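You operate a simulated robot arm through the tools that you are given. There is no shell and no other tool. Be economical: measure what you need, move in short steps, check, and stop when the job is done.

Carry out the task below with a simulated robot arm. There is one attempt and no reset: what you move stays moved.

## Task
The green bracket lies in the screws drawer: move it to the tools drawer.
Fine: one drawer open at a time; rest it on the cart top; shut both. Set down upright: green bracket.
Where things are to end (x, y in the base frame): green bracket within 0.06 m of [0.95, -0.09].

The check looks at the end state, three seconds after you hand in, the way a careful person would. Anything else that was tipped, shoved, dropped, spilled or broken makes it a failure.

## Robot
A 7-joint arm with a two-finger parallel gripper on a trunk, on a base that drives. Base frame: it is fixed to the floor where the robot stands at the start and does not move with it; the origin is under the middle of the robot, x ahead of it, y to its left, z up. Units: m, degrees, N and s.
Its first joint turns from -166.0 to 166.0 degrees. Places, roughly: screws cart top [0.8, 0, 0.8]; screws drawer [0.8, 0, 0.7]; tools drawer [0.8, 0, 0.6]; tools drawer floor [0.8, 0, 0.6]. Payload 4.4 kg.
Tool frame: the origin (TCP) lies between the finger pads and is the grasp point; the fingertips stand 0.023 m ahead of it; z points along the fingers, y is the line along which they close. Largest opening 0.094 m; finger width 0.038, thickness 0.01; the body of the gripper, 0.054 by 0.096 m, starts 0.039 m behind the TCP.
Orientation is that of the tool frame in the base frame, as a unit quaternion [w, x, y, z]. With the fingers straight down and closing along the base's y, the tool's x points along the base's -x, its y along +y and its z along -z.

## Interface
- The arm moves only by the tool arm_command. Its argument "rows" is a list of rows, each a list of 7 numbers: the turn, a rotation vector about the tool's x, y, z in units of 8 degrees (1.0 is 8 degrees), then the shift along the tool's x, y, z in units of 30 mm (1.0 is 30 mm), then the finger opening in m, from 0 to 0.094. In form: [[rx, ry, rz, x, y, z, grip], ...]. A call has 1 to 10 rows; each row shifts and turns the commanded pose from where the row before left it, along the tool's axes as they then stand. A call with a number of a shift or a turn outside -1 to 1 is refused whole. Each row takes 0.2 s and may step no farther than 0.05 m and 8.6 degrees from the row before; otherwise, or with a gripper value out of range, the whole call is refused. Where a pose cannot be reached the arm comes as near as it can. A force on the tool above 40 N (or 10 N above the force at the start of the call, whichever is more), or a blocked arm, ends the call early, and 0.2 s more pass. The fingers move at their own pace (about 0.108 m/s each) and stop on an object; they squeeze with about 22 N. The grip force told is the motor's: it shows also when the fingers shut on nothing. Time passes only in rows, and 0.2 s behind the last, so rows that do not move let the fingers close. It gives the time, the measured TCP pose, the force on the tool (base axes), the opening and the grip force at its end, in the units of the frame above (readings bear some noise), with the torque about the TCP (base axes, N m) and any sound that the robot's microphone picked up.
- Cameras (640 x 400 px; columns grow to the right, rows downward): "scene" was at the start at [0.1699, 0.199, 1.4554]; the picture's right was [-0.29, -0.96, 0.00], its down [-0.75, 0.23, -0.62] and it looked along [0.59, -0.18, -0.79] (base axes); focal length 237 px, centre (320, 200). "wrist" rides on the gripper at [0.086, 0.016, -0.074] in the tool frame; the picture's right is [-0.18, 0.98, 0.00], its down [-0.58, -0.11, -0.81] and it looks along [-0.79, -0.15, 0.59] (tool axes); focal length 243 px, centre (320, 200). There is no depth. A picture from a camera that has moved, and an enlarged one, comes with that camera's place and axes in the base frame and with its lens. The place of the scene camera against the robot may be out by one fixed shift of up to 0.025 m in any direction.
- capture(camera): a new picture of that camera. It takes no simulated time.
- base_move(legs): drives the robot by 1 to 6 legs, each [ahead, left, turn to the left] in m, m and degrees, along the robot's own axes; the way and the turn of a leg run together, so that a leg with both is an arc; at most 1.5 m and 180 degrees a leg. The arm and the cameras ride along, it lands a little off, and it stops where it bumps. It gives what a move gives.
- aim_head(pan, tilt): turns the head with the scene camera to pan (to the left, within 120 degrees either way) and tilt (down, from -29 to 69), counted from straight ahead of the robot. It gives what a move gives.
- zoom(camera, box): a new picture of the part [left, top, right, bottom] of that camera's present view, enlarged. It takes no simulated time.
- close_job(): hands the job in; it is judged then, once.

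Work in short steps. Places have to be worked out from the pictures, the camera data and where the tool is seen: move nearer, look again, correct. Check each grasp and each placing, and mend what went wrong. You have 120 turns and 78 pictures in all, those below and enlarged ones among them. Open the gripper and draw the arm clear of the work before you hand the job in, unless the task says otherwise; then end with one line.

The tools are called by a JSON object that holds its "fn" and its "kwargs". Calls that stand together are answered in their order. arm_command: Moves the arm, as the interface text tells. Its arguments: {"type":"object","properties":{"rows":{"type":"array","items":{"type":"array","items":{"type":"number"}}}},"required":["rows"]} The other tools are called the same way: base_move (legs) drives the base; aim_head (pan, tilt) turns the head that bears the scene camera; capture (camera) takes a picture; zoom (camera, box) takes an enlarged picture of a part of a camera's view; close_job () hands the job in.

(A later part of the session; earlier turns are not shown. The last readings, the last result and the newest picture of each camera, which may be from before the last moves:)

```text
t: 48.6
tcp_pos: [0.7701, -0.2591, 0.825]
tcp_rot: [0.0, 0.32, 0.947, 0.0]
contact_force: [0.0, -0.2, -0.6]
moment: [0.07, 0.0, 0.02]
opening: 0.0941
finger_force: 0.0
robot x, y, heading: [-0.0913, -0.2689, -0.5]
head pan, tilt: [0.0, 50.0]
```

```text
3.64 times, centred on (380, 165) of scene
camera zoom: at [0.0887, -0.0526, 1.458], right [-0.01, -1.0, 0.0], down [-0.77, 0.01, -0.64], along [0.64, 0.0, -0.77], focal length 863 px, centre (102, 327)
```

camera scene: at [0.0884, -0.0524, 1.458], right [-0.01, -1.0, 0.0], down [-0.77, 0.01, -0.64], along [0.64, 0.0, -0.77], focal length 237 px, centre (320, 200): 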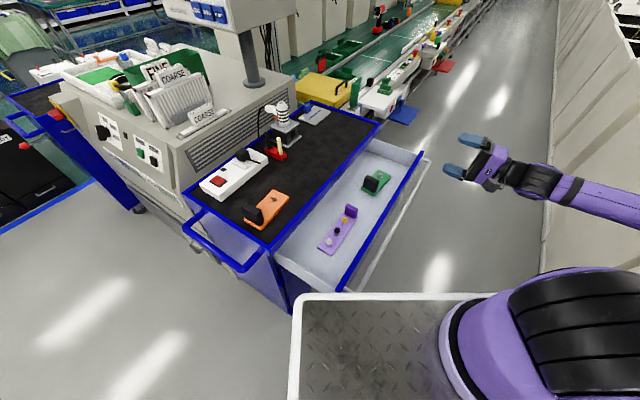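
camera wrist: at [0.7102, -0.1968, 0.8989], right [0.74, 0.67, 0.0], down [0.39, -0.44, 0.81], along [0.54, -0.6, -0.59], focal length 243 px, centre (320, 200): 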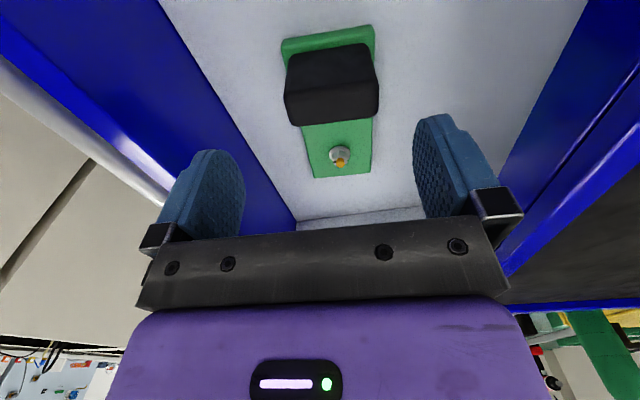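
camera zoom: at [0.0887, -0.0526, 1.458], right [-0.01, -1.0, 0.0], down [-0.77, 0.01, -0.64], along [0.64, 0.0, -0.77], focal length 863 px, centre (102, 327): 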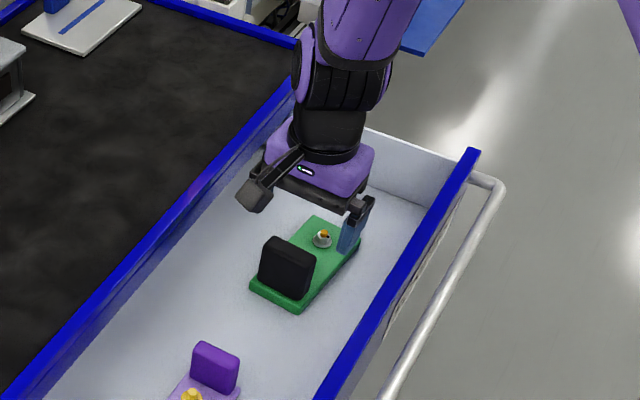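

I solved for the block: it's about 0.062 m wide, its top is at z≈0.754 and its centre is near (0.780, -0.258). I'll align and lower the TCP to 0.745, so the fingertips stay just above the plate.

{"fn": "arm_command", "kwargs": {"rows": [[0, 0, 0, -0.25, 0.22, 0.5, 0.094], [0, 0, 0, 0, 0, 0.8, 0.094], [0, 0, 0, 0, 0, 0.7, 0.094], [0, 0, 0, 0, 0, 0.6, 0.094]]}}

{"fn": "capture", "kwargs": {"camera": "wrist"}}

{"fn": "zoom", "kwargs": {"camera": "scene", "box": [320, 110, 440, 220]}}

```text
t: 49.6
tcp_pos: [0.7793, -0.2594, 0.7469]
tcp_rot: [0.002, 0.32, 0.947, 0.001]
contact_force: [0.4, -0.6, 0.5]
moment: [-0.02, -0.03, -0.03]
opening: 0.094
finger_force: 0.1
robot x, y, heading: [-0.0853, -0.2732, -0.4]
head pan, tilt: [0.0, 50.0]
```

```text
43 pictures are left
camera wrist: at [0.7202, -0.1963, 0.8216], right [0.74, 0.67, 0.0], down [0.39, -0.44, 0.81], along [0.54, -0.6, -0.59], focal length 243 px, centre (320, 200)
```

wrist: 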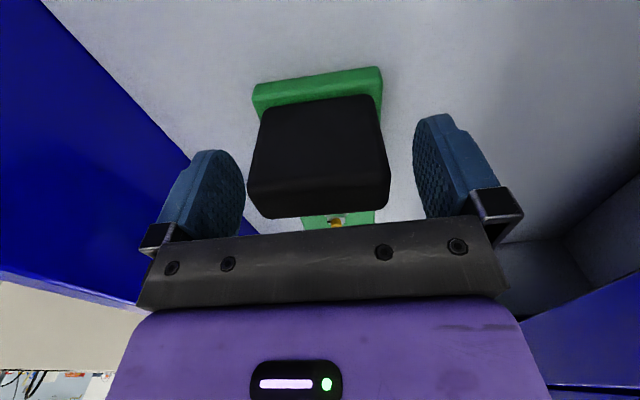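

```text
3.64 times, centred on (380, 165) of scene
camera zoom: at [0.0882, -0.0523, 1.458], right [-0.01, -1.0, 0.0], down [-0.77, 0.01, -0.64], along [0.64, 0.0, -0.77], focal length 863 px, centre (102, 327)
```

zoom: 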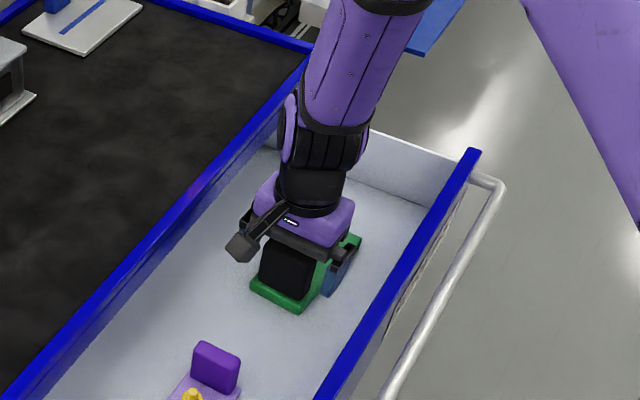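

The block stands between the pads, within a few mm of centre. Closing.

{"fn": "arm_command", "kwargs": {"rows": [[0, 0, 0, -0.1, -0.1, 0, 0.07], [0, 0, 0, 0, 0, 0, 0.05], [0, 0, 0, 0, 0, 0, 0.03], [0, 0, 0, 0, 0, 0, 0.03], [0, 0, 0, 0, 0, 0, 0.03]]}}

```text
t: 50.8
tcp_pos: [0.7805, -0.2622, 0.7471]
tcp_rot: [0.002, 0.32, 0.948, 0.002]
contact_force: [-1.2, 2.9, 4.8]
moment: [-0.28, 0.11, -0.19]
opening: 0.0606
finger_force: 22.2
robot x, y, heading: [-0.0849, -0.2722, -0.4]
head pan, tilt: [0.0, 50.0]
```

It's gripped at 60.6 mm. I'll lift slowly with a firm squeeze.

{"fn": "arm_command", "kwargs": {"rows": [[0, 0, 0, 0, 0, -0.2, 0.0], [0, 0, 0, 0, 0, -0.5, 0.0], [0, 0, 0, 0, 0, -0.8, 0.0], [0, 0, 0, 0, 0, -0.8, 0.0], [0, 0, 0, 0, 0, -0.8, 0.0]]}}

{"fn": "zoom", "kwargs": {"camera": "scene", "box": [300, 90, 440, 220]}}

{"fn": "capture", "kwargs": {"camera": "wrist"}}

```text
t: 52.0
tcp_pos: [0.7813, -0.2637, 0.8386]
tcp_rot: [0.001, 0.32, 0.947, 0.0]
contact_force: [0.8, 0.6, -1.1]
moment: [0.03, 0.02, -0.02]
opening: 0.0
finger_force: 21.6
robot x, y, heading: [-0.0882, -0.27, -0.4]
head pan, tilt: [0.0, 50.0]
```

```text
3.08 times, centred on (370, 155) of scene
camera zoom: at [0.0887, -0.0523, 1.4579], right [-0.01, -1.0, 0.0], down [-0.77, 0.01, -0.64], along [0.64, 0.0, -0.77], focal length 730 px, centre (166, 338)
```

zoom: 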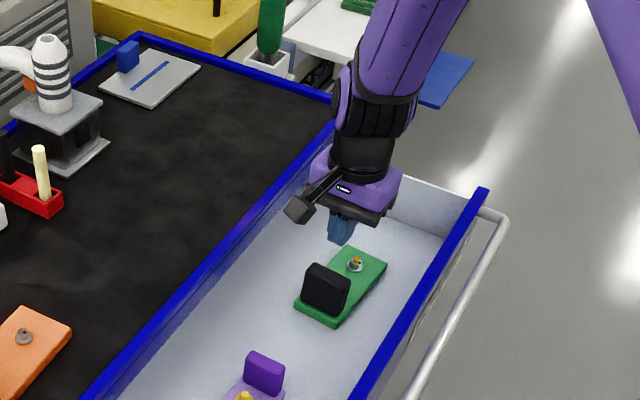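

```text
40 pictures are left
camera wrist: at [0.7212, -0.2008, 0.9141], right [0.74, 0.67, 0.0], down [0.39, -0.44, 0.81], along [0.54, -0.6, -0.59], focal length 243 px, centre (320, 200)
```

wrist: 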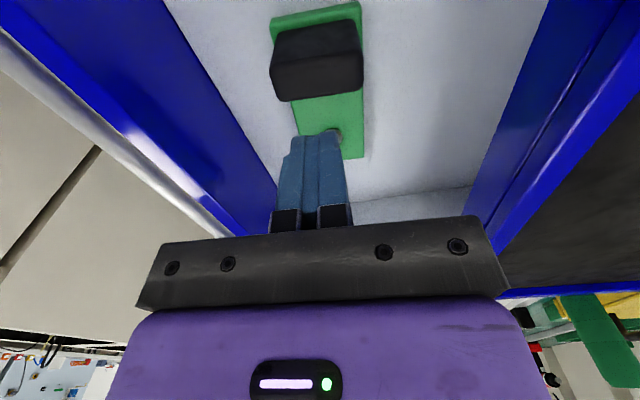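

The fingers slipped off the block; the bracket still stands upright in the drawer. I'll grip the plate across its width near the centre of mass instead. First I'll open, shift 38 mm toward the screw end, correct the yaw 3° and descend.

{"fn": "arm_command", "kwargs": {"rows": [[0, 0, 0, 0, 0, 0, 0.06], [0, 0, 0.37, 0, 0, 0, 0.094], [0, 0, 0, -0.64, -0.12, 0, 0.094], [0, 0, 0, -0.64, 0, 0, 0.094], [0, 0, 0, 0, 0, 1, 0.094], [0, 0, 0, 0, 0, 1, 0.094], [0, 0, 0, 0, 0, 1, 0.094]]}}

{"fn": "capture", "kwargs": {"camera": "wrist"}}

{"fn": "zoom", "kwargs": {"camera": "scene", "box": [330, 110, 430, 200]}}

```text
t: 53.6
tcp_pos: [0.808, -0.2896, 0.7505]
tcp_rot: [0.002, 0.344, 0.939, 0.001]
contact_force: [0.1, 0.0, -0.3]
moment: [0.05, -0.03, 0.04]
opening: 0.0943
finger_force: 0.0
robot x, y, heading: [-0.0873, -0.2747, -0.4]
head pan, tilt: [0.0, 50.0]
```

```text
39 pictures are left
camera wrist: at [0.7514, -0.2242, 0.8248], right [0.78, 0.63, 0.0], down [0.37, -0.46, 0.81], along [0.51, -0.62, -0.59], focal length 243 px, centre (320, 200)
```

wrist: 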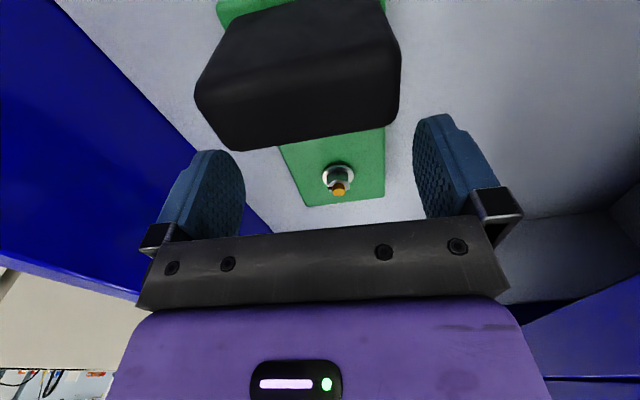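

```text
4.44 times, centred on (380, 155) of scene
camera zoom: at [0.088, -0.0523, 1.458], right [-0.01, -1.0, 0.0], down [-0.77, 0.01, -0.64], along [0.64, 0.0, -0.77], focal length 1055 px, centre (53, 400)
```

zoom: 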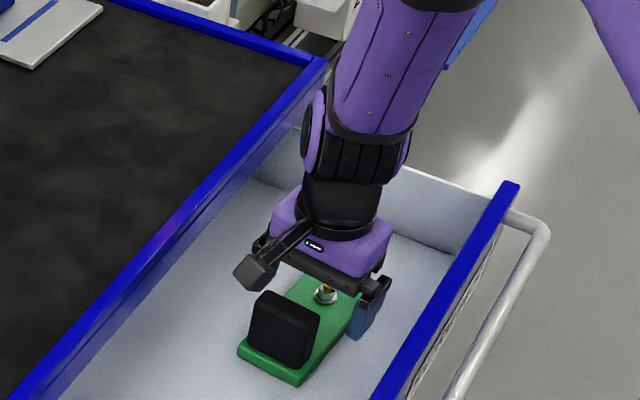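

The plate is about 6 mm off in the tool's y, so I'll correct that, nudge 6 mm further from the block and go down to just above the drawer floor.

{"fn": "arm_command", "kwargs": {"rows": [[0, 0, -0.15, -0.2, 0.2, 0, 0.094], [0, 0, 0, 0, 0, 0.5, 0.094], [0, 0, 0, 0, 0, 0.4, 0.094]]}}

{"fn": "capture", "kwargs": {"camera": "wrist"}}

{"fn": "zoom", "kwargs": {"camera": "scene", "box": [330, 110, 430, 200]}}

```text
t: 54.4
tcp_pos: [0.8165, -0.2893, 0.7226]
tcp_rot: [0.002, 0.334, 0.943, 0.002]
contact_force: [-0.3, 0.2, 0.0]
moment: [0.01, 0.03, 0.0]
opening: 0.0941
finger_force: 0.1
robot x, y, heading: [-0.0867, -0.2742, -0.4]
head pan, tilt: [0.0, 50.0]
```

```text
37 pictures are left
camera wrist: at [0.7586, -0.2249, 0.7974], right [0.76, 0.65, 0.0], down [0.38, -0.45, 0.81], along [0.52, -0.61, -0.59], focal length 243 px, centre (320, 200)
```

wrist: 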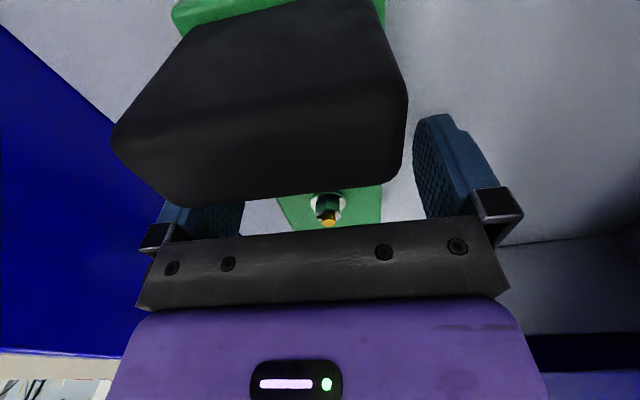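

```text
4.44 times, centred on (380, 155) of scene
camera zoom: at [0.0883, -0.0523, 1.458], right [-0.01, -1.0, 0.0], down [-0.77, 0.01, -0.64], along [0.64, 0.0, -0.77], focal length 1055 px, centre (53, 400)
```

zoom: 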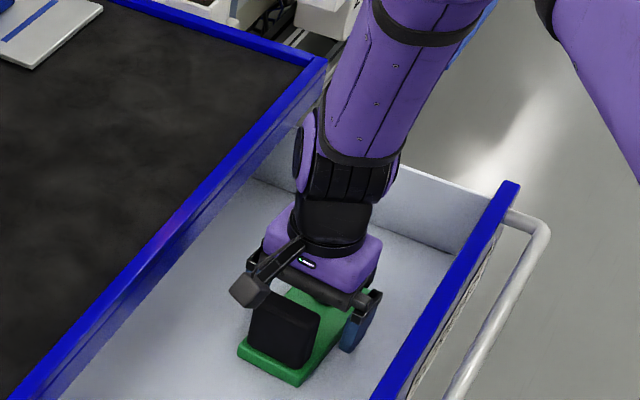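

The plate lies between the fingers within about 3 mm. I'll drop another 8 mm so the tips straddle the plate's edges, then close gently.

{"fn": "arm_command", "kwargs": {"rows": [[0, 0, 0, 0, -0.09, 0.15, 0.094], [0, 0, 0, 0, 0, 0.13, 0.094]]}}

{"fn": "arm_command", "kwargs": {"rows": [[0, 0, 0, 0, 0, 0, 0.075], [0, 0, 0, 0, 0, 0, 0.06], [0, 0, 0, 0, 0, 0, 0.05], [0, 0, 0, 0, 0, 0, 0.05]]}}

```text
t: 55.0
tcp_pos: [0.8142, -0.2924, 0.7149]
tcp_rot: [0.0, 0.333, 0.943, 0.001]
contact_force: [-0.6, 0.3, 0.8]
moment: [0.02, -0.03, -0.05]
opening: 0.0938
finger_force: 0.1
robot x, y, heading: [-0.0878, -0.2724, -0.7]
head pan, tilt: [0.0, 50.0]
```

```text
t: 56.0
tcp_pos: [0.8154, -0.2909, 0.714]
tcp_rot: [0.001, 0.334, 0.943, 0.001]
contact_force: [1.7, 0.8, 0.1]
moment: [0.01, -0.03, 0.16]
opening: 0.0699
finger_force: 21.9
robot x, y, heading: [-0.09, -0.2726, -0.3]
head pan, tilt: [0.0, 50.0]
```

It's gripped at 70 mm, which matches the plate's width. I'll lift 15 mm as a test.

{"fn": "arm_command", "kwargs": {"rows": [[0, 0, 0, 0, 0, -0.1, 0.04], [0, 0, 0, 0, 0, -0.2, 0.04], [0, 0, 0, 0, 0, -0.2, 0.04]]}}

{"fn": "capture", "kwargs": {"camera": "wrist"}}

```text
t: 56.8
tcp_pos: [0.8138, -0.2929, 0.7287]
tcp_rot: [0.001, 0.335, 0.942, 0.001]
contact_force: [0.1, 0.6, -6.3]
moment: [-0.08, -0.1, 0.0]
opening: 0.0696
finger_force: 22.3
robot x, y, heading: [-0.0902, -0.2734, -0.5]
head pan, tilt: [0.0, 50.0]
```

```text
35 pictures are left
camera wrist: at [0.7571, -0.2275, 0.8034], right [0.76, 0.65, 0.0], down [0.38, -0.45, 0.81], along [0.52, -0.61, -0.59], focal length 243 px, centre (320, 200)
```

wrist: 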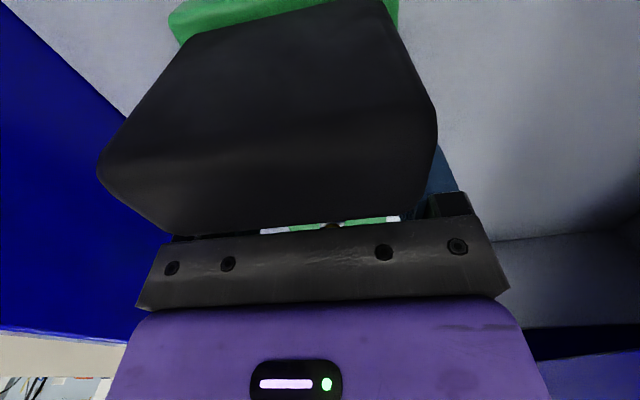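

It holds: 6.3 N of weight, level, and the opening is unchanged. I'll lift it straight up, clear of the drawer and the cart rim.

{"fn": "arm_command", "kwargs": {"rows": [[0, 0, 0, 0, 0, -0.4, 0.04], [0, 0, 0, 0, 0, -0.7, 0.04], [0, 0, 0, 0, 0, -0.8, 0.04], [0, 0, 0, 0, 0, -0.8, 0.04], [0, 0, 0, 0, 0, -0.8, 0.04], [0, 0, 0, 0, 0, -0.8, 0.04], [0, 0, 0, 0, 0, -0.8, 0.04], [0, 0, 0, 0, 0, -0.8, 0.04], [0, 0, 0, 0, 0, -0.6, 0.04], [0, 0, 0, 0, 0, -0.4, 0.04]]}}

{"fn": "capture", "kwargs": {"camera": "scene"}}

```text
t: 59.0
tcp_pos: [0.8134, -0.2912, 0.9363]
tcp_rot: [0.001, 0.334, 0.943, 0.0]
contact_force: [0.8, -0.3, -6.4]
moment: [-0.09, -0.04, 0.06]
opening: 0.0693
finger_force: 22.0
robot x, y, heading: [-0.0877, -0.2714, -0.6]
head pan, tilt: [0.0, 50.0]
```

```text
34 pictures are left
camera scene: at [0.0888, -0.0523, 1.4579], right [-0.01, -1.0, 0.0], down [-0.77, 0.01, -0.64], along [0.64, 0.0, -0.77], focal length 237 px, centre (320, 200)
```

scene: 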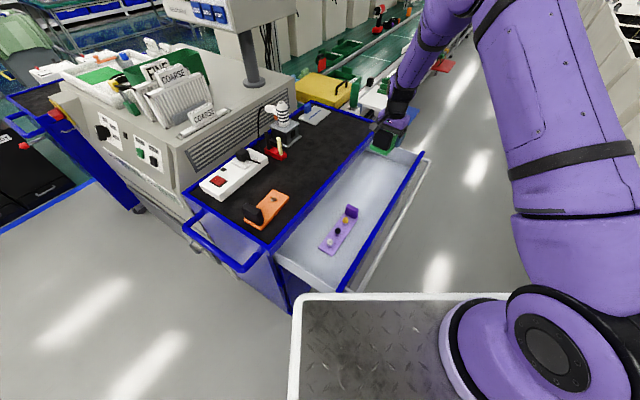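

Held steady. I'll carry it over the cart top to the empty mat near (0.80, -0.04).

{"fn": "arm_command", "kwargs": {"rows": [[0, 0, 0, 0.3, 0.3, -0.4, 0.04], [0, 0, 0, 0.6, 0.7, 0, 0.04], [0, 0, 0, 0.7, 0.775, 0, 0.04], [0, 0, 0, 0.7, 0.775, 0, 0.04], [0, 0, 0, 0.7, 0.775, 0, 0.04], [0, 0, 0, 0.7, 0.775, 0, 0.04], [0, 0, 0, 0.7, 0.775, 0, 0.04], [0, 0, 0, 0.7, 0.775, 0, 0.04], [0, 0, 0, 0.5, 0.5, 0, 0.04]]}}

{"fn": "zoom", "kwargs": {"camera": "scene", "box": [180, 60, 440, 260]}}

{"fn": "capture", "kwargs": {"camera": "wrist"}}

```text
t: 61.0
tcp_pos: [0.7984, -0.043, 0.9501]
tcp_rot: [0.001, 0.335, 0.942, 0.002]
contact_force: [-0.3, -1.1, -6.5]
moment: [0.01, -0.02, 0.02]
opening: 0.07
finger_force: 22.1
robot x, y, heading: [-0.0857, -0.2703, -0.7]
head pan, tilt: [0.0, 50.0]
```

```text
2.00 times, centred on (310, 160) of scene
camera zoom: at [0.0887, -0.0526, 1.4579], right [-0.01, -1.0, 0.0], down [-0.77, 0.01, -0.64], along [0.64, 0.0, -0.77], focal length 475 px, centre (340, 280)
```

zoom: 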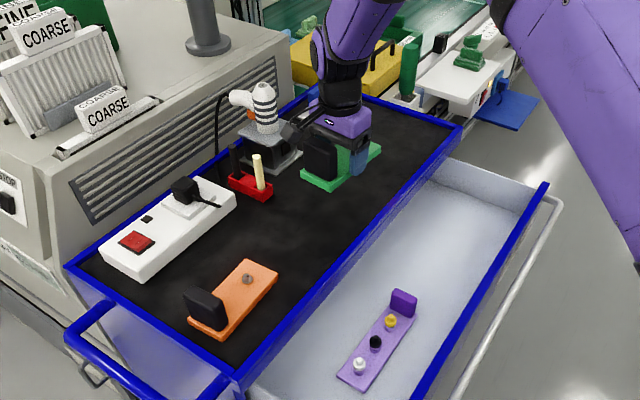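

```text
32 pictures are left
camera wrist: at [0.7419, 0.0206, 1.0231], right [0.76, 0.65, 0.0], down [0.38, -0.45, 0.81], along [0.52, -0.61, -0.59], focal length 243 px, centre (320, 200)
```

wrist: 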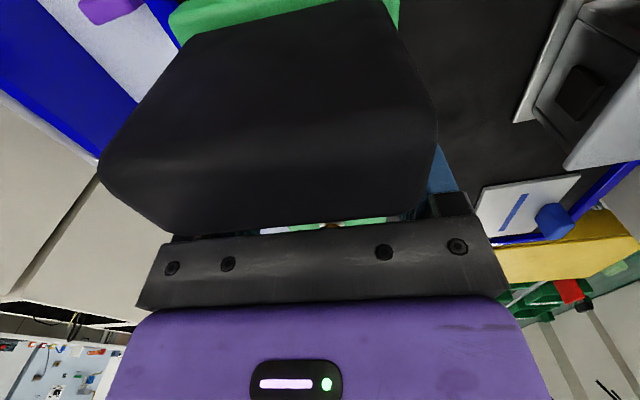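

The spot below is clear. I'll lower to z≈0.885, then feel for the mat.

{"fn": "arm_command", "kwargs": {"rows": [[0, 0, 0, 0, 0, 0.6, 0.04], [0, 0, 0, 0, 0, 0.7, 0.04], [0, 0, 0, 0, 0, 0.6, 0.04], [0, 0, 0, 0, 0, 0.3, 0.04]]}}

{"fn": "zoom", "kwargs": {"camera": "scene", "box": [250, 80, 410, 200]}}

```text
t: 62.0
tcp_pos: [0.7995, -0.0424, 0.8829]
tcp_rot: [0.002, 0.334, 0.943, 0.001]
contact_force: [0.4, -0.3, -6.0]
moment: [-0.03, -0.07, 0.0]
opening: 0.0697
finger_force: 21.5
robot x, y, heading: [-0.0879, -0.274, -0.4]
head pan, tilt: [0.0, 50.0]
```

```text
3.33 times, centred on (330, 140) of scene
camera zoom: at [0.0885, -0.0522, 1.4579], right [-0.01, -1.0, 0.0], down [-0.77, 0.01, -0.64], along [0.64, 0.0, -0.77], focal length 791 px, centre (287, 400)
```

zoom: 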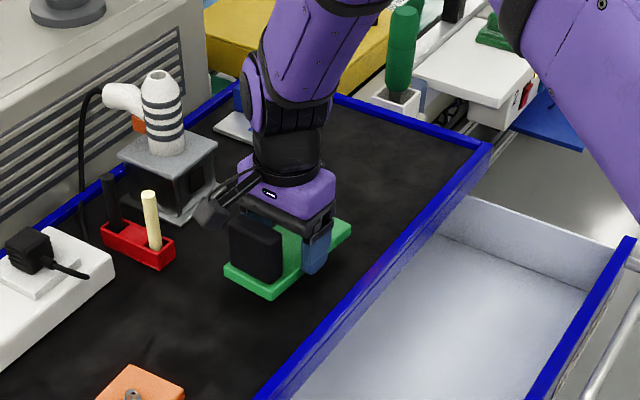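

Still a few centimetres above the mat. I'll go down in small steps, watching the force.

{"fn": "arm_command", "kwargs": {"rows": [[0, 0, 0, 0, 0, 0.2, 0.04], [0, 0, 0, 0, 0, 0.2, 0.04], [0, 0, 0, 0, 0, 0.2, 0.04]]}}

{"fn": "arm_command", "kwargs": {"rows": [[0, 0, 0, 0, 0, 0.12, 0.04], [0, 0, 0, 0, 0, 0.12, 0.04]]}}

```text
t: 62.8
tcp_pos: [0.8004, -0.0421, 0.8639]
tcp_rot: [0.001, 0.333, 0.943, 0.001]
contact_force: [-0.2, 0.3, -5.5]
moment: [-0.05, -0.05, 0.02]
opening: 0.0695
finger_force: 22.1
robot x, y, heading: [-0.0914, -0.2748, -0.3]
head pan, tilt: [0.0, 50.0]
```

```text
t: 63.4
tcp_pos: [0.8002, -0.0433, 0.8576]
tcp_rot: [0.002, 0.333, 0.943, 0.001]
contact_force: [-1.2, -1.7, -1.9]
moment: [0.06, 0.27, 0.07]
opening: 0.0698
finger_force: 22.1
robot x, y, heading: [-0.087, -0.2718, -0.4]
head pan, tilt: [0.0, 50.0]
```

Contact is starting. Two more millimetres, then a check.

{"fn": "arm_command", "kwargs": {"rows": [[0, 0, 0, 0, 0, 0.06, 0.04], [0, 0, 0, 0, 0, 0, 0.04]]}}

{"fn": "zoom", "kwargs": {"camera": "scene", "box": [270, 100, 390, 190]}}

```text
t: 64.0
tcp_pos: [0.7993, -0.0435, 0.8564]
tcp_rot: [0.002, 0.334, 0.943, 0.002]
contact_force: [-5.6, -4.1, 22.9]
moment: [-0.27, 0.8, 0.16]
opening: 0.0699
finger_force: 21.7
robot x, y, heading: [-0.0889, -0.2733, -0.5]
head pan, tilt: [0.0, 50.0]
```

```text
4.44 times, centred on (330, 145) of scene
camera zoom: at [0.0872, -0.0526, 1.4582], right [-0.01, -1.0, 0.0], down [-0.77, 0.01, -0.64], along [0.64, 0.0, -0.77], focal length 1055 px, centre (276, 444)
```

zoom: 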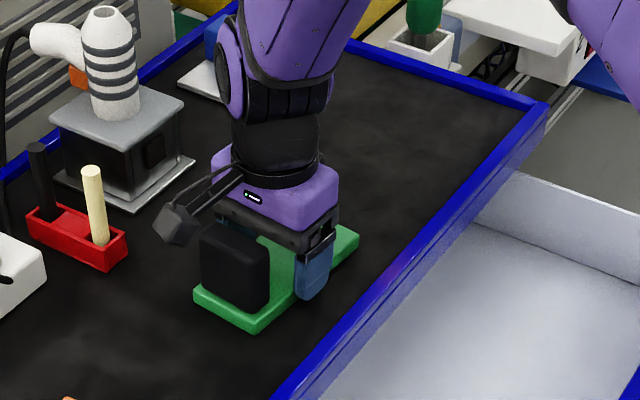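

It's seated on the mat. I'll open and rise straight up.

{"fn": "arm_command", "kwargs": {"rows": [[0, 0, 0, 0, 0, -0.05, 0.08], [0, 0, 0, 0, 0, 0, 0.094], [0, 0, 0, 0, 0, -0.3, 0.094], [0, 0, 0, 0, 0, -0.7, 0.094], [0, 0, 0, 0, 0, -1, 0.094], [0, 0, 0, 0, 0, -1, 0.094], [0, 0, 0, 0, 0, -1, 0.094]]}}

{"fn": "capture", "kwargs": {"camera": "wrist"}}

```text
t: 65.6
tcp_pos: [0.8002, -0.0423, 0.9765]
tcp_rot: [0.001, 0.334, 0.943, 0.001]
contact_force: [0.4, 1.2, -0.5]
moment: [-0.03, 0.03, -0.01]
opening: 0.094
finger_force: 0.0
robot x, y, heading: [-0.0883, -0.2701, -0.7]
head pan, tilt: [0.0, 50.0]
```

```text
29 pictures are left
camera wrist: at [0.7417, 0.022, 1.0511], right [0.76, 0.65, 0.0], down [0.38, -0.45, 0.81], along [0.52, -0.61, -0.59], focal length 243 px, centre (320, 200)
```

wrist: 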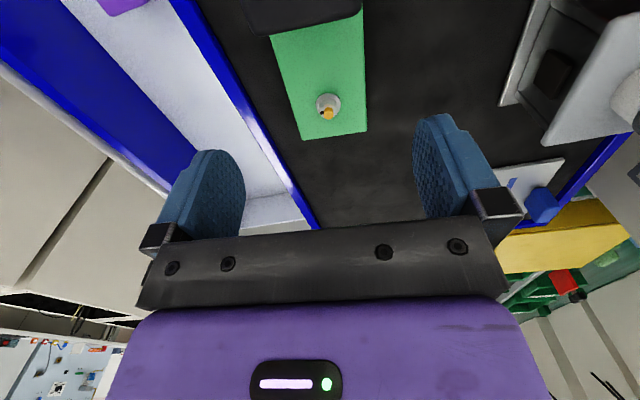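

The bracket stands flat on the mat. Now I'll shut the screws drawer: back out in front of it first.

{"fn": "arm_command", "kwargs": {"rows": [[0, 0, 0, 0, 0, -1, 0.094], [0, 0, -0.68, 0, 0, -1, 0.094], [0, 0, 0, 0, -1, 0, 0.094], [0, 0, 0, 0, -1, 0, 0.094], [0, 0, 0, 0, -1, 0, 0.09], [0, 0, 0, 0, -1, 0, 0.09], [0, 0, 0, 0, -1, 0, 0.09], [0, 0, 0, 0, -1, 0, 0.09], [0, 0, 0, 0, -1, 0, 0.09], [0, 0, 0, 0, -1, 0, 0.09]]}}

{"fn": "arm_command", "kwargs": {"rows": [[0, 0, 0, 0, -1, 0, 0.09], [0, 0, 0, 0, -1, 0, 0.09], [0, 0, 0, 0, -1, 0, 0.09], [0, 0, 0, 0, -1, 0, 0.09], [0, 0, 0, 0, -1, 0, 0.09], [0, 0, 0, 0, -1, 0, 0.09], [-1, 0, 0, 0, 0, 0, 0.09], [-1, 0, 0, 0, 0, 0, 0.09], [-1, 0, 0, 0, 0, 0, 0.09], [-1, 0, 0, 0, 0, 0, 0.09]]}}

{"fn": "arm_command", "kwargs": {"rows": [[-1, 0, 0, 0, 0, 0, 0.09], [-1, 0, 0, 0, 0, 0, 0.09], [-1, 0, 0, 0, 0, 0, 0.09], [-1, 0, 0, 0, 0, 0, 0.09], [-1, 0, 0, 0, 0, 0, 0.09], [-1, 0, 0, 0, 0, 0, 0.09], [-1, 0, 0, 0, 0, 0, 0.09], [-0.25, 0, 0, 0, 0, 0, 0.09]]}}

```text
t: 67.8
tcp_pos: [0.6658, -0.2421, 1.0359]
tcp_rot: [0.001, 0.288, 0.958, 0.0]
contact_force: [-0.1, 0.8, 0.1]
moment: [0.02, 0.04, 0.03]
opening: 0.09
finger_force: 0.1
robot x, y, heading: [-0.0847, -0.2733, -0.5]
head pan, tilt: [0.0, 50.0]
```

```text
t: 70.0
tcp_pos: [0.5665, -0.3911, 1.0361]
tcp_rot: [0.082, 0.276, 0.92, 0.265]
contact_force: [0.0, 0.5, 0.3]
moment: [-0.07, 0.03, 0.02]
opening: 0.0899
finger_force: 0.1
robot x, y, heading: [-0.0888, -0.2722, -0.2]
head pan, tilt: [0.0, 50.0]
```

```text
t: 71.8
tcp_pos: [0.5661, -0.393, 1.0352]
tcp_rot: [0.206, 0.203, 0.676, 0.678]
contact_force: [0.0, 0.4, 0.2]
moment: [0.02, -0.02, 0.01]
opening: 0.0902
finger_force: 0.0
robot x, y, heading: [-0.0923, -0.2713, -0.3]
head pan, tilt: [0.0, 50.0]
```

Level again in front of the open drawer. I'll back off 30 mm and descend to handle height.

{"fn": "arm_command", "kwargs": {"rows": [[0, 0, 0, 0, 0, -1, 0.09], [0, 0, 0, 0, -1, 0, 0.09], [0, 0, 0, 0, -1, 0, 0.09], [0, 0, 0, 0, -1, 0, 0.09], [0, 0, 0, 0, -1, 0, 0.09], [0, 0, 0, 0, -1, 0, 0.09], [0, 0, 0, 0, -1, 0, 0.09], [0, 0, 0, 0, -1, 0, 0.09], [0, 0, 0, 0, -1, 0, 0.09], [0, 0, 0, 0, -0.9, 0, 0.09]]}}

{"fn": "arm_command", "kwargs": {"rows": [[0, 0, 0, 0, 0, 1, 0.09], [0, 0, 0, 0, 0, 1, 0.09], [0, 0, 0, 0, 0, 1, 0.09]]}}

{"fn": "capture", "kwargs": {"camera": "wrist"}}

```text
t: 74.0
tcp_pos: [0.549, -0.4173, 0.7676]
tcp_rot: [0.206, 0.203, 0.676, 0.677]
contact_force: [0.3, -0.4, -0.3]
moment: [-0.01, 0.01, -0.03]
opening: 0.0902
finger_force: 0.2
robot x, y, heading: [-0.0912, -0.2664, -0.6]
head pan, tilt: [0.0, 50.0]
```

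```text
t: 74.8
tcp_pos: [0.6001, -0.3425, 0.7682]
tcp_rot: [0.206, 0.203, 0.676, 0.678]
contact_force: [0.2, 0.4, 0.2]
moment: [0.02, 0.0, 0.0]
opening: 0.0898
finger_force: 0.0
robot x, y, heading: [-0.0884, -0.2737, -0.5]
head pan, tilt: [0.0, 50.0]
```

```text
28 pictures are left
camera wrist: at [0.4868, -0.3598, 0.7845], right [0.15, -0.1, 0.98], down [0.04, -0.99, -0.11], along [0.99, 0.05, -0.14], focal length 243 px, centre (320, 200)
```

wrist: 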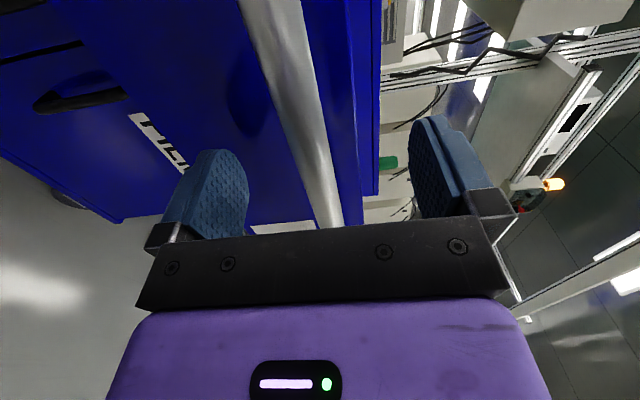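

The bar is between the pads. I'll advance 8 mm, close on it, and then push the drawer in.

{"fn": "arm_command", "kwargs": {"rows": [[0, 0, 0, 0, 0, 0.27, 0.09], [0, 0, 0, 0, 0, 0, 0.04], [0, 0, 0, 0, 0, 0, 0.0], [0, 0, 0, 0, 0, 0, 0.0], [0, 0, 0, 0, 0, 0, 0.0]]}}

{"fn": "arm_command", "kwargs": {"rows": [[0, 0, 0, 0, 0, 0.4, 0], [0, 0, 0, 0, 0, 0.8, 0], [0, 0, 0, 0, 0, 0.8, 0], [0, 0, 0, 0, 0, 0.8, 0], [0, 0, 0, 0, 0, 0.8, 0], [0, 0, 0, 0, 0, 0.8, 0], [0, 0, 0, 0, 0, 0.8, 0], [0, 0, 0, 0, 0, 0.8, 0], [0, 0, 0, 0, 0, 0.7, 0]]}}

```text
t: 76.0
tcp_pos: [0.6045, -0.3366, 0.7685]
tcp_rot: [0.205, 0.203, 0.676, 0.678]
contact_force: [0.3, 1.7, -10.9]
moment: [0.33, 0.37, -0.15]
opening: 0.0157
finger_force: 44.8
robot x, y, heading: [-0.0878, -0.2747, -0.5]
head pan, tilt: [0.0, 50.0]
```

```text
t: 77.2
tcp_pos: [0.6577, -0.2574, 0.7683]
tcp_rot: [0.205, 0.205, 0.679, 0.674]
contact_force: [-9.9, 5.0, 10.0]
moment: [0.51, 0.87, -0.13]
opening: 0.0157
finger_force: 45.1
robot x, y, heading: [-0.0878, -0.2717, -0.4]
head pan, tilt: [0.0, 50.0]
stopped in row 5: the force on the tool passed its limit at 48 N (the readings are from after the stop); the commanded pose is now the measured one
```

It stopped on force at 0.095 m in, probably from speed and side load. I'll carry on more slowly.

{"fn": "arm_command", "kwargs": {"rows": [[0, 0, 0, 0, 0, 0.2, 0], [0, 0, 0, 0, 0, 0.4, 0], [0, 0, 0, 0, 0, 0.4, 0], [0, 0, 0, 0, 0, 0.4, 0], [0, 0, 0, 0, 0, 0.4, 0]]}}

{"fn": "zoom", "kwargs": {"camera": "scene", "box": [180, 60, 440, 300]}}

```text
t: 77.8
tcp_pos: [0.6654, -0.2486, 0.7674]
tcp_rot: [0.206, 0.205, 0.684, 0.67]
contact_force: [-23.7, 13.1, 25.2]
moment: [0.85, 1.54, -0.26]
opening: 0.016
finger_force: 44.9
robot x, y, heading: [-0.0884, -0.2724, -0.6]
head pan, tilt: [0.0, 50.0]
stopped in row 3: the force on the tool passed its limit at 45 N (the readings are from after the stop); the commanded pose is now the measured one
```

```text
1.67 times, centred on (310, 180) of scene
camera zoom: at [0.0838, -0.0528, 1.4586], right [-0.01, -1.0, 0.0], down [-0.76, 0.01, -0.64], along [0.64, 0.0, -0.76], focal length 396 px, centre (337, 233)
```

zoom: 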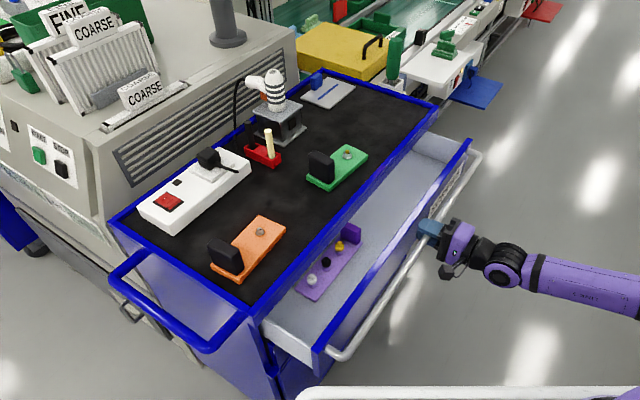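

Gripping the bar builds up side load. I'll loosen the fingers around it instead and push with the fingertips against the drawer front.

{"fn": "arm_command", "kwargs": {"rows": [[0, 0, 0, 0, 0, 0, 0.04], [0, 0, 0, 0, 0, 0, 0.04], [0, 0, 0, 0, 0, 0.3, 0.04], [0, 0, 0, 0, 0, 0.4, 0.04], [0, 0, 0, 0, 0, 0.4, 0.04]]}}

```text
t: 79.0
tcp_pos: [0.6879, -0.2226, 0.766]
tcp_rot: [0.207, 0.205, 0.686, 0.666]
contact_force: [-0.8, 0.0, 0.6]
moment: [0.03, 0.03, 0.01]
opening: 0.0402
finger_force: 0.0
robot x, y, heading: [-0.0884, -0.2728, -0.5]
head pan, tilt: [0.0, 50.0]
```

{"fn": "arm_command", "kwargs": {"rows": [[-0.15, 0, 0, 0, 0, 0.4, 0.04], [0, 0, 0, 0, 0, 0.4, 0.04], [0, 0, 0, 0, 0, 0.4, 0.04], [0, 0, 0, 0, 0, 0.4, 0.04], [0, 0, 0, 0, 0, 0.4, 0.04], [0, 0, 0, 0, 0, 0.4, 0.04]]}}

{"fn": "capture", "kwargs": {"camera": "wrist"}}

{"fn": "zoom", "kwargs": {"camera": "scene", "box": [180, 60, 440, 300]}}

```text
t: 80.5
tcp_pos: [0.7263, -0.1598, 0.761]
tcp_rot: [0.208, 0.206, 0.677, 0.675]
contact_force: [0.3, 0.6, 1.1]
moment: [-0.02, -0.01, -0.02]
opening: 0.0402
finger_force: 0.0
robot x, y, heading: [-0.0898, -0.2732, -0.4]
head pan, tilt: [0.0, 50.0]
```

```text
26 pictures are left
camera wrist: at [0.6127, -0.1762, 0.7775], right [0.15, -0.1, 0.98], down [0.03, -0.99, -0.1], along [0.99, 0.05, -0.15], focal length 243 px, centre (320, 200)
```

wrist: 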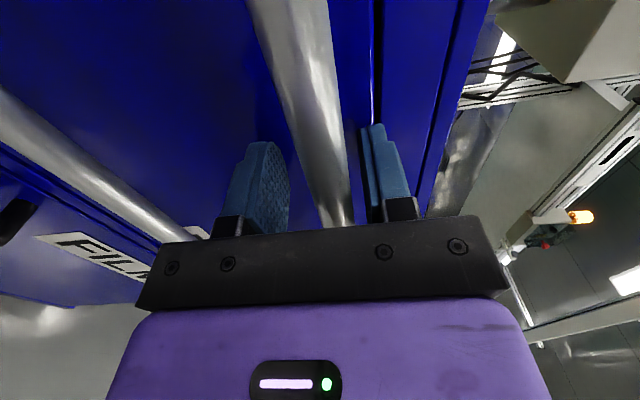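

```text
1.67 times, centred on (310, 180) of scene
camera zoom: at [0.088, -0.0522, 1.458], right [-0.01, -1.0, 0.0], down [-0.77, 0.01, -0.64], along [0.64, 0.0, -0.77], focal length 396 px, centre (337, 233)
```

zoom: 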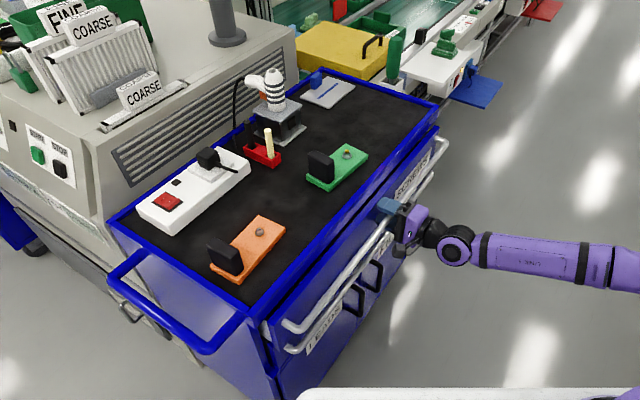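

The drawer is almost shut. I'll push on gently until it seats.

{"fn": "arm_command", "kwargs": {"rows": [[0, 0, 0, 0, 0.1, 0.3, 0.04], [0, 0, 0, 0, 0, 0.3, 0.04], [0, 0, 0, 0, 0, 0.2, 0.04], [0, 0, 0, 0, 0, 0.2, 0.04], [0, 0, 0, 0, 0, 0.2, 0.04], [0, 0, 0, 0, 0, 0.2, 0.04]]}}

{"fn": "zoom", "kwargs": {"camera": "scene", "box": [250, 100, 400, 290]}}

```text
t: 81.3
tcp_pos: [0.7372, -0.1421, 0.7637]
tcp_rot: [0.208, 0.204, 0.678, 0.675]
contact_force: [-13.7, -9.7, 3.8]
moment: [0.31, -0.45, -0.12]
opening: 0.0418
finger_force: 1.6
robot x, y, heading: [-0.089, -0.2724, -0.4]
head pan, tilt: [0.0, 50.0]
stopped in row 4: the force on the tool passed its limit at 56 N (the readings are from after the stop); the commanded pose is now the measured one
```

```text
2.11 times, centred on (325, 195) of scene
camera zoom: at [0.0871, -0.0529, 1.4581], right [-0.01, -1.0, 0.0], down [-0.77, 0.01, -0.64], along [0.64, 0.0, -0.77], focal length 500 px, centre (310, 210)
```

zoom: 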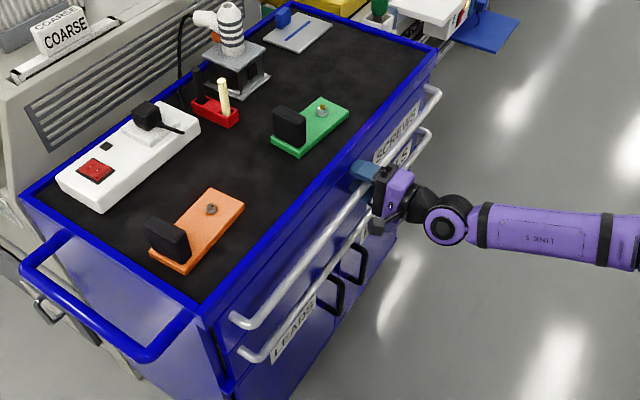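

The screws drawer is shut, with both bars in line. Now the tools drawer: back off and go down to its bar.

{"fn": "arm_command", "kwargs": {"rows": [[0, 0, 0, 0, 0, -0.5, 0.06], [0, 0, 0, 0, 0, -1, 0.09], [0, 0, 0, 0, 0, -1, 0.09], [0, 0, 0, 0, 0, -1, 0.09], [0, 0, 0, 0, 0, -0.5, 0.09], [0, 0, 0, 0, -1, 0, 0.09], [0, 0, 0, 0, -1, 0, 0.09], [0, 0, 0, 0, -1, 0, 0.09], [0, 0, 0, 0, -0.4, 0, 0.09]]}}

{"fn": "capture", "kwargs": {"camera": "wrist"}}

```text
t: 83.3
tcp_pos: [0.6736, -0.2428, 0.6612]
tcp_rot: [0.208, 0.205, 0.678, 0.675]
contact_force: [0.5, 0.3, -0.2]
moment: [0.01, -0.02, 0.01]
opening: 0.09
finger_force: 0.1
robot x, y, heading: [-0.0881, -0.2686, -0.2]
head pan, tilt: [0.0, 50.0]
```

```text
23 pictures are left
camera wrist: at [0.5584, -0.2577, 0.6774], right [0.15, -0.1, 0.98], down [0.03, -0.99, -0.1], along [0.99, 0.05, -0.15], focal length 243 px, centre (320, 200)
```

wrist: 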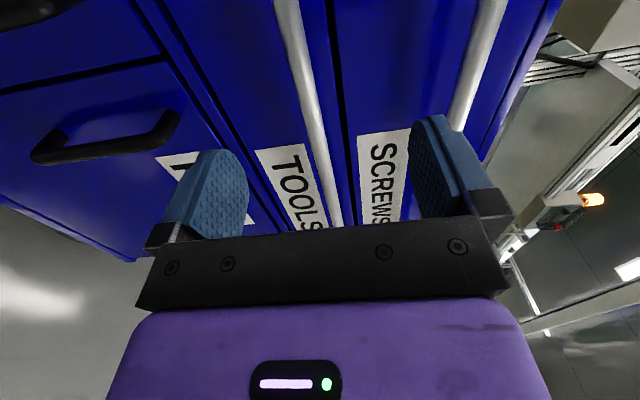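

The tools bar is about 15 mm below the TCP, near z≈0.647. I'll lower, advance 0.11 m and close on it.

{"fn": "arm_command", "kwargs": {"rows": [[0, 0, 0, 0, -0.48, 0.6, 0.09], [0, 0, 0, 0, 0, 0.8, 0.09], [0, 0, 0, 0, 0, 0.8, 0.09], [0, 0, 0, 0, 0, 0.8, 0.09], [0, 0, 0, 0, 0, 0.55, 0.09]]}}

{"fn": "capture", "kwargs": {"camera": "wrist"}}

```text
t: 84.5
tcp_pos: [0.7306, -0.1539, 0.6464]
tcp_rot: [0.207, 0.206, 0.679, 0.674]
contact_force: [0.6, 0.5, -0.1]
moment: [0.02, -0.01, 0.02]
opening: 0.0902
finger_force: 0.0
robot x, y, heading: [-0.0842, -0.2727, -0.0]
head pan, tilt: [0.0, 50.0]
```

```text
22 pictures are left
camera wrist: at [0.6176, -0.17, 0.6628], right [0.15, -0.1, 0.98], down [0.03, -0.99, -0.1], along [0.99, 0.05, -0.15], focal length 243 px, centre (320, 200)
```

wrist: 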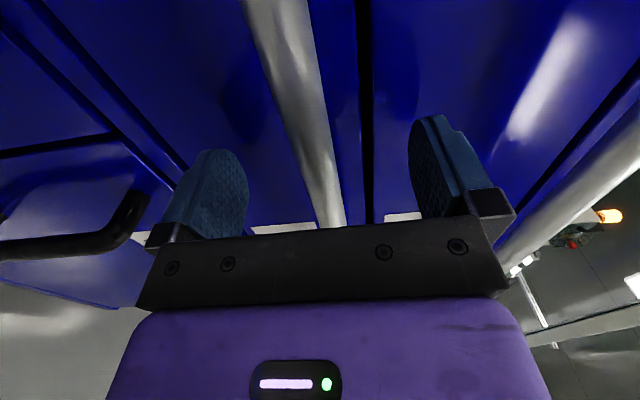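

Same view as the good grip before. I'll close, then pull slowly.

{"fn": "arm_command", "kwargs": {"rows": [[0, 0, 0, 0, 0, 0.15, 0.05], [0, 0, 0, 0, 0, 0, 0.0], [0, 0, 0, 0, 0, 0, 0.0], [0, 0, 0, 0, 0, 0, 0.0]]}}

{"fn": "arm_command", "kwargs": {"rows": [[0, 0, 0, 0, 0, -0.3, 0], [0, 0, 0, 0, 0, -0.5, 0], [0, 0, 0, 0, 0, -0.5, 0], [0, 0, 0, 0, 0, -0.5, 0], [0, 0, 0, 0, 0, -0.5, 0], [0, 0, 0, 0, 0, -0.5, 0], [0, 0, 0, 0, 0, -0.5, 0]]}}

```text
t: 85.5
tcp_pos: [0.7344, -0.1505, 0.6478]
tcp_rot: [0.208, 0.204, 0.677, 0.676]
contact_force: [0.9, 1.6, 16.6]
moment: [0.71, 1.21, -0.26]
opening: 0.0156
finger_force: 45.5
robot x, y, heading: [-0.0905, -0.2727, -0.3]
head pan, tilt: [0.0, 50.0]
```

```text
t: 87.1
tcp_pos: [0.6777, -0.2319, 0.6478]
tcp_rot: [0.207, 0.205, 0.678, 0.674]
contact_force: [0.0, 1.2, 34.9]
moment: [0.45, 1.14, -0.11]
opening: 0.0157
finger_force: 44.9
robot x, y, heading: [-0.0915, -0.2732, -0.4]
head pan, tilt: [0.0, 50.0]
```

It's sliding, about 0.10 m out, but pressing down on the bar. I'll raise the command 4 mm and keep pulling.

{"fn": "arm_command", "kwargs": {"rows": [[0, 0, 0, 0, 0.15, 0, 0], [0, 0, 0, 0, 0.02, -0.4, 0], [0, 0, 0, 0, 0.01, -0.5, 0], [0, 0, 0, 0, 0.01, -0.5, 0], [0, 0, 0, 0, 0.01, -0.5, 0], [0, 0, 0, 0, 0.01, -0.5, 0], [0, 0, 0, 0, 0.01, -0.5, 0], [0, 0, 0, 0, 0, -0.4, 0]]}}

{"fn": "capture", "kwargs": {"camera": "scene"}}

```text
t: 88.1
tcp_pos: [0.6577, -0.2617, 0.649]
tcp_rot: [0.206, 0.207, 0.682, 0.671]
contact_force: [1.9, -2.2, -9.4]
moment: [0.37, 0.3, -0.71]
opening: 0.0157
finger_force: 44.6
robot x, y, heading: [-0.0898, -0.2724, 0.1]
head pan, tilt: [0.0, 50.0]
stopped in row 4: the force on the tool passed its limit at 48 N (the readings are from after the stop); the commanded pose is now the measured one
```

```text
21 pictures are left
camera scene: at [0.0882, -0.0526, 1.4579], right [-0.01, -1.0, 0.0], down [-0.77, 0.01, -0.64], along [0.64, 0.0, -0.77], focal length 237 px, centre (320, 200)
```

scene: 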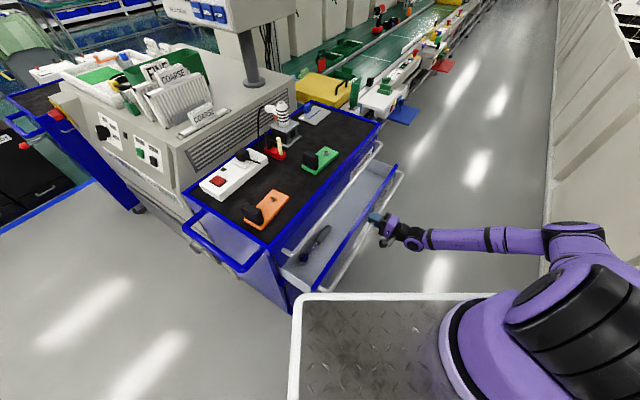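

The tools drawer is 0.135 m out. There's a tool at its near end, and the far end, where the target is, looks empty. I'll keep pulling.

{"fn": "arm_command", "kwargs": {"rows": [[0, 0, 0, 0, 0, -0.3, 0], [0, 0, 0, 0, 0, -0.4, 0], [0, 0, 0, 0, 0, -0.4, 0], [0, 0, 0, 0, 0, -0.4, 0], [0, 0, 0, 0, 0, -0.4, 0], [0, 0, 0, 0, 0, -0.4, 0], [0, 0, 0, 0, 0, -0.4, 0]]}}

```text
t: 89.7
tcp_pos: [0.612, -0.3295, 0.648]
tcp_rot: [0.205, 0.207, 0.684, 0.669]
contact_force: [1.3, -2.0, -6.6]
moment: [0.43, 0.59, 0.22]
opening: 0.0158
finger_force: 44.4
robot x, y, heading: [-0.0892, -0.2714, -0.5]
head pan, tilt: [0.0, 50.0]
stopped in row 7: the force on the tool passed its limit at 41 N (the readings are from after the stop); the commanded pose is now the measured one
```

It's out 0.217 m, close to the other drawer's end of travel. I'll look inside and measure.

{"fn": "zoom", "kwargs": {"camera": "scene", "box": [260, 110, 430, 310]}}

```text
2.00 times, centred on (345, 210) of scene
camera zoom: at [0.0881, -0.0526, 1.4579], right [-0.01, -1.0, 0.0], down [-0.77, 0.01, -0.64], along [0.64, 0.0, -0.77], focal length 475 px, centre (270, 180)
```

zoom: 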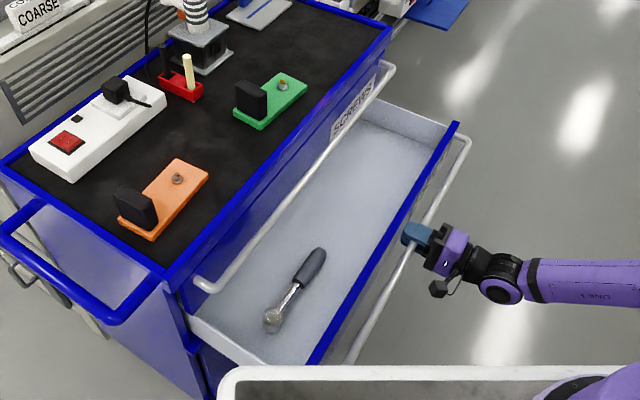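

The far half of the tools drawer is empty and a ratchet lies in the near half. With the drawer shut again, the target corresponds to about (0.828, -0.269) now. I'll place about 0.03 m frontward of that so the gripper clears the upper handle. Now I'll let go, back off and rise.

{"fn": "arm_command", "kwargs": {"rows": [[0, 0, 0, 0, 0, 0, 0.05], [0, 0, 0, 0, 0, 0, 0.09], [0, 0, 0, 0, 0, -0.5, 0.09], [0, 0, 0, 0, 0, -1, 0.09], [0, 0, 0, 0, 0, -1, 0.09], [0, 0, 0, 0, 0, -0.5, 0.09]]}}

{"fn": "arm_command", "kwargs": {"rows": [[0, 0, 0, 0, 1, 0, 0.09], [0, 0, 0, 0, 1, 0, 0.09], [0, 0, 0, 0, 1, 0, 0.09], [0, 0, 0, 0, 1, 0, 0.09], [0, 0, 0, 0, 1, 0, 0.09], [0, 0, 0, 0, 1, 0, 0.09], [0, 0, 0, 0, 1, 0, 0.09], [0, 0, 0, 0, 1, 0, 0.09], [0, 0, 0, 0, 1, 0, 0.09], [0, 0, 0, 0, 1, 0, 0.09]]}}

{"fn": "arm_command", "kwargs": {"rows": [[0, 0, 0, 0, 1, 0, 0.09], [0, 0, 0, 0, 1, 0, 0.09], [0, 0, 0, 0, 0.9, 0, 0.09], [1, 0, 0, 0, 0, 0, 0.09], [1, 0, 0, 0, 0, 0, 0.09], [1, 0, 0, 0, 0, 0, 0.09], [1, 0, 0, 0, 0, 0, 0.09], [1, 0, 0, 0, 0, 0, 0.09], [1, 0, 0, 0, 0, 0, 0.09], [1, 0, 0, 0, 0, 0, 0.09]]}}

{"fn": "arm_command", "kwargs": {"rows": [[1, 0, 0, 0, 0, 0, 0.094], [1, 0, 0, 0, 0, 0, 0.094], [1, 0, 0, 0, 0, 0, 0.094], [1, 0, 0, 0, 0, 0, 0.094]]}}

```text
t: 91.1
tcp_pos: [0.5614, -0.4044, 0.6508]
tcp_rot: [0.205, 0.205, 0.683, 0.671]
contact_force: [-0.1, 0.2, 0.1]
moment: [-0.02, 0.0, 0.02]
opening: 0.0899
finger_force: 0.0
robot x, y, heading: [-0.0904, -0.2717, -0.2]
head pan, tilt: [0.0, 50.0]
```

```text
t: 93.3
tcp_pos: [0.5643, -0.3989, 0.9503]
tcp_rot: [0.206, 0.207, 0.683, 0.669]
contact_force: [-0.4, 0.5, -0.1]
moment: [-0.02, 0.02, -0.02]
opening: 0.09
finger_force: 0.1
robot x, y, heading: [-0.0902, -0.269, -0.5]
head pan, tilt: [0.0, 50.0]
```

```text
t: 95.5
tcp_pos: [0.5636, -0.399, 1.0363]
tcp_rot: [0.085, 0.28, 0.917, 0.27]
contact_force: [0.1, -0.6, 0.0]
moment: [0.09, -0.01, 0.0]
opening: 0.0898
finger_force: 0.0
robot x, y, heading: [-0.0886, -0.2698, -0.5]
head pan, tilt: [0.0, 50.0]
```

```text
t: 96.5
tcp_pos: [0.5638, -0.3999, 1.0371]
tcp_rot: [0.005, 0.294, 0.956, 0.007]
contact_force: [0.3, -1.6, 0.0]
moment: [0.05, -0.05, 0.02]
opening: 0.094
finger_force: 0.1
robot x, y, heading: [-0.0901, -0.2717, -0.5]
head pan, tilt: [0.0, 50.0]
```

Tool down again. I'll set the yaw back to the earlier grasp and return above the bracket at (0.80, -0.043).

{"fn": "arm_command", "kwargs": {"rows": [[0.12, 0, 0.6, 0, 0, 0, 0.094], [0, 0, 0, 0.1, 1, 0, 0.094], [0, 0, 0, 0.1, 1, 0, 0.094], [0, 0, 0, 0.1, 1, 0, 0.094], [0, 0, 0, 0.1, 1, 0, 0.094], [0, 0, 0, 0.1, 1, 0, 0.094], [0, 0, 0, 0.1, 1, 0, 0.094], [0, 0, 0, 0.1, 1, 0, 0.094]]}}

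{"fn": "arm_command", "kwargs": {"rows": [[0, 0, 0, 0.1, 1, 0, 0.094], [0, 0, 0, 0.1, 1, 0, 0.094], [0, 0, 0, 0.1, 1, 0, 0.094], [0, 0, 0, 0.1, 1, 0, 0.094], [0, 0, 0, 0.1, 1, 0, 0.094], [0, 0, 0, 0.1, 1, 0, 0.094], [0, 0, 0, 0.1, 1, 0, 0.094], [0, 0, 0, 0, 0.2, 0, 0.094]]}}

```text
t: 98.3
tcp_pos: [0.6789, -0.221, 1.0373]
tcp_rot: [0.002, 0.33, 0.944, -0.001]
contact_force: [-0.8, -0.9, 0.6]
moment: [0.02, -0.04, -0.01]
opening: 0.0938
finger_force: 0.0
robot x, y, heading: [-0.0875, -0.2733, -0.3]
head pan, tilt: [0.0, 50.0]
```

```text
t: 100.1
tcp_pos: [0.797, -0.0391, 1.0377]
tcp_rot: [0.001, 0.332, 0.943, 0.0]
contact_force: [0.1, -0.4, 0.1]
moment: [-0.01, 0.04, -0.03]
opening: 0.0938
finger_force: 0.0
robot x, y, heading: [-0.0859, -0.2731, -0.5]
head pan, tilt: [0.0, 50.0]
```

Within 5 mm. I'll correct that, descend to the height of my earlier check picture (0.977) and compare.

{"fn": "arm_command", "kwargs": {"rows": [[0, 0, 0, -0.15, -0.04, 1, 0.094], [0, 0, 0, 0, 0, 1, 0.094]]}}

{"fn": "capture", "kwargs": {"camera": "wrist"}}

```text
t: 100.7
tcp_pos: [0.8004, -0.0418, 0.977]
tcp_rot: [0.001, 0.331, 0.944, 0.0]
contact_force: [0.1, -0.4, 0.1]
moment: [-0.01, -0.01, -0.03]
opening: 0.094
finger_force: 0.0
robot x, y, heading: [-0.0865, -0.2726, -0.3]
head pan, tilt: [0.0, 50.0]
```

```text
19 pictures are left
camera wrist: at [0.7427, 0.0215, 1.0511], right [0.76, 0.65, 0.0], down [0.38, -0.45, 0.81], along [0.53, -0.61, -0.59], focal length 243 px, centre (320, 200)
```

wrist: 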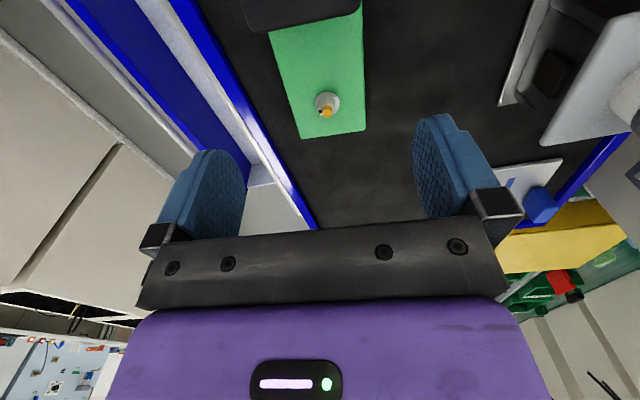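

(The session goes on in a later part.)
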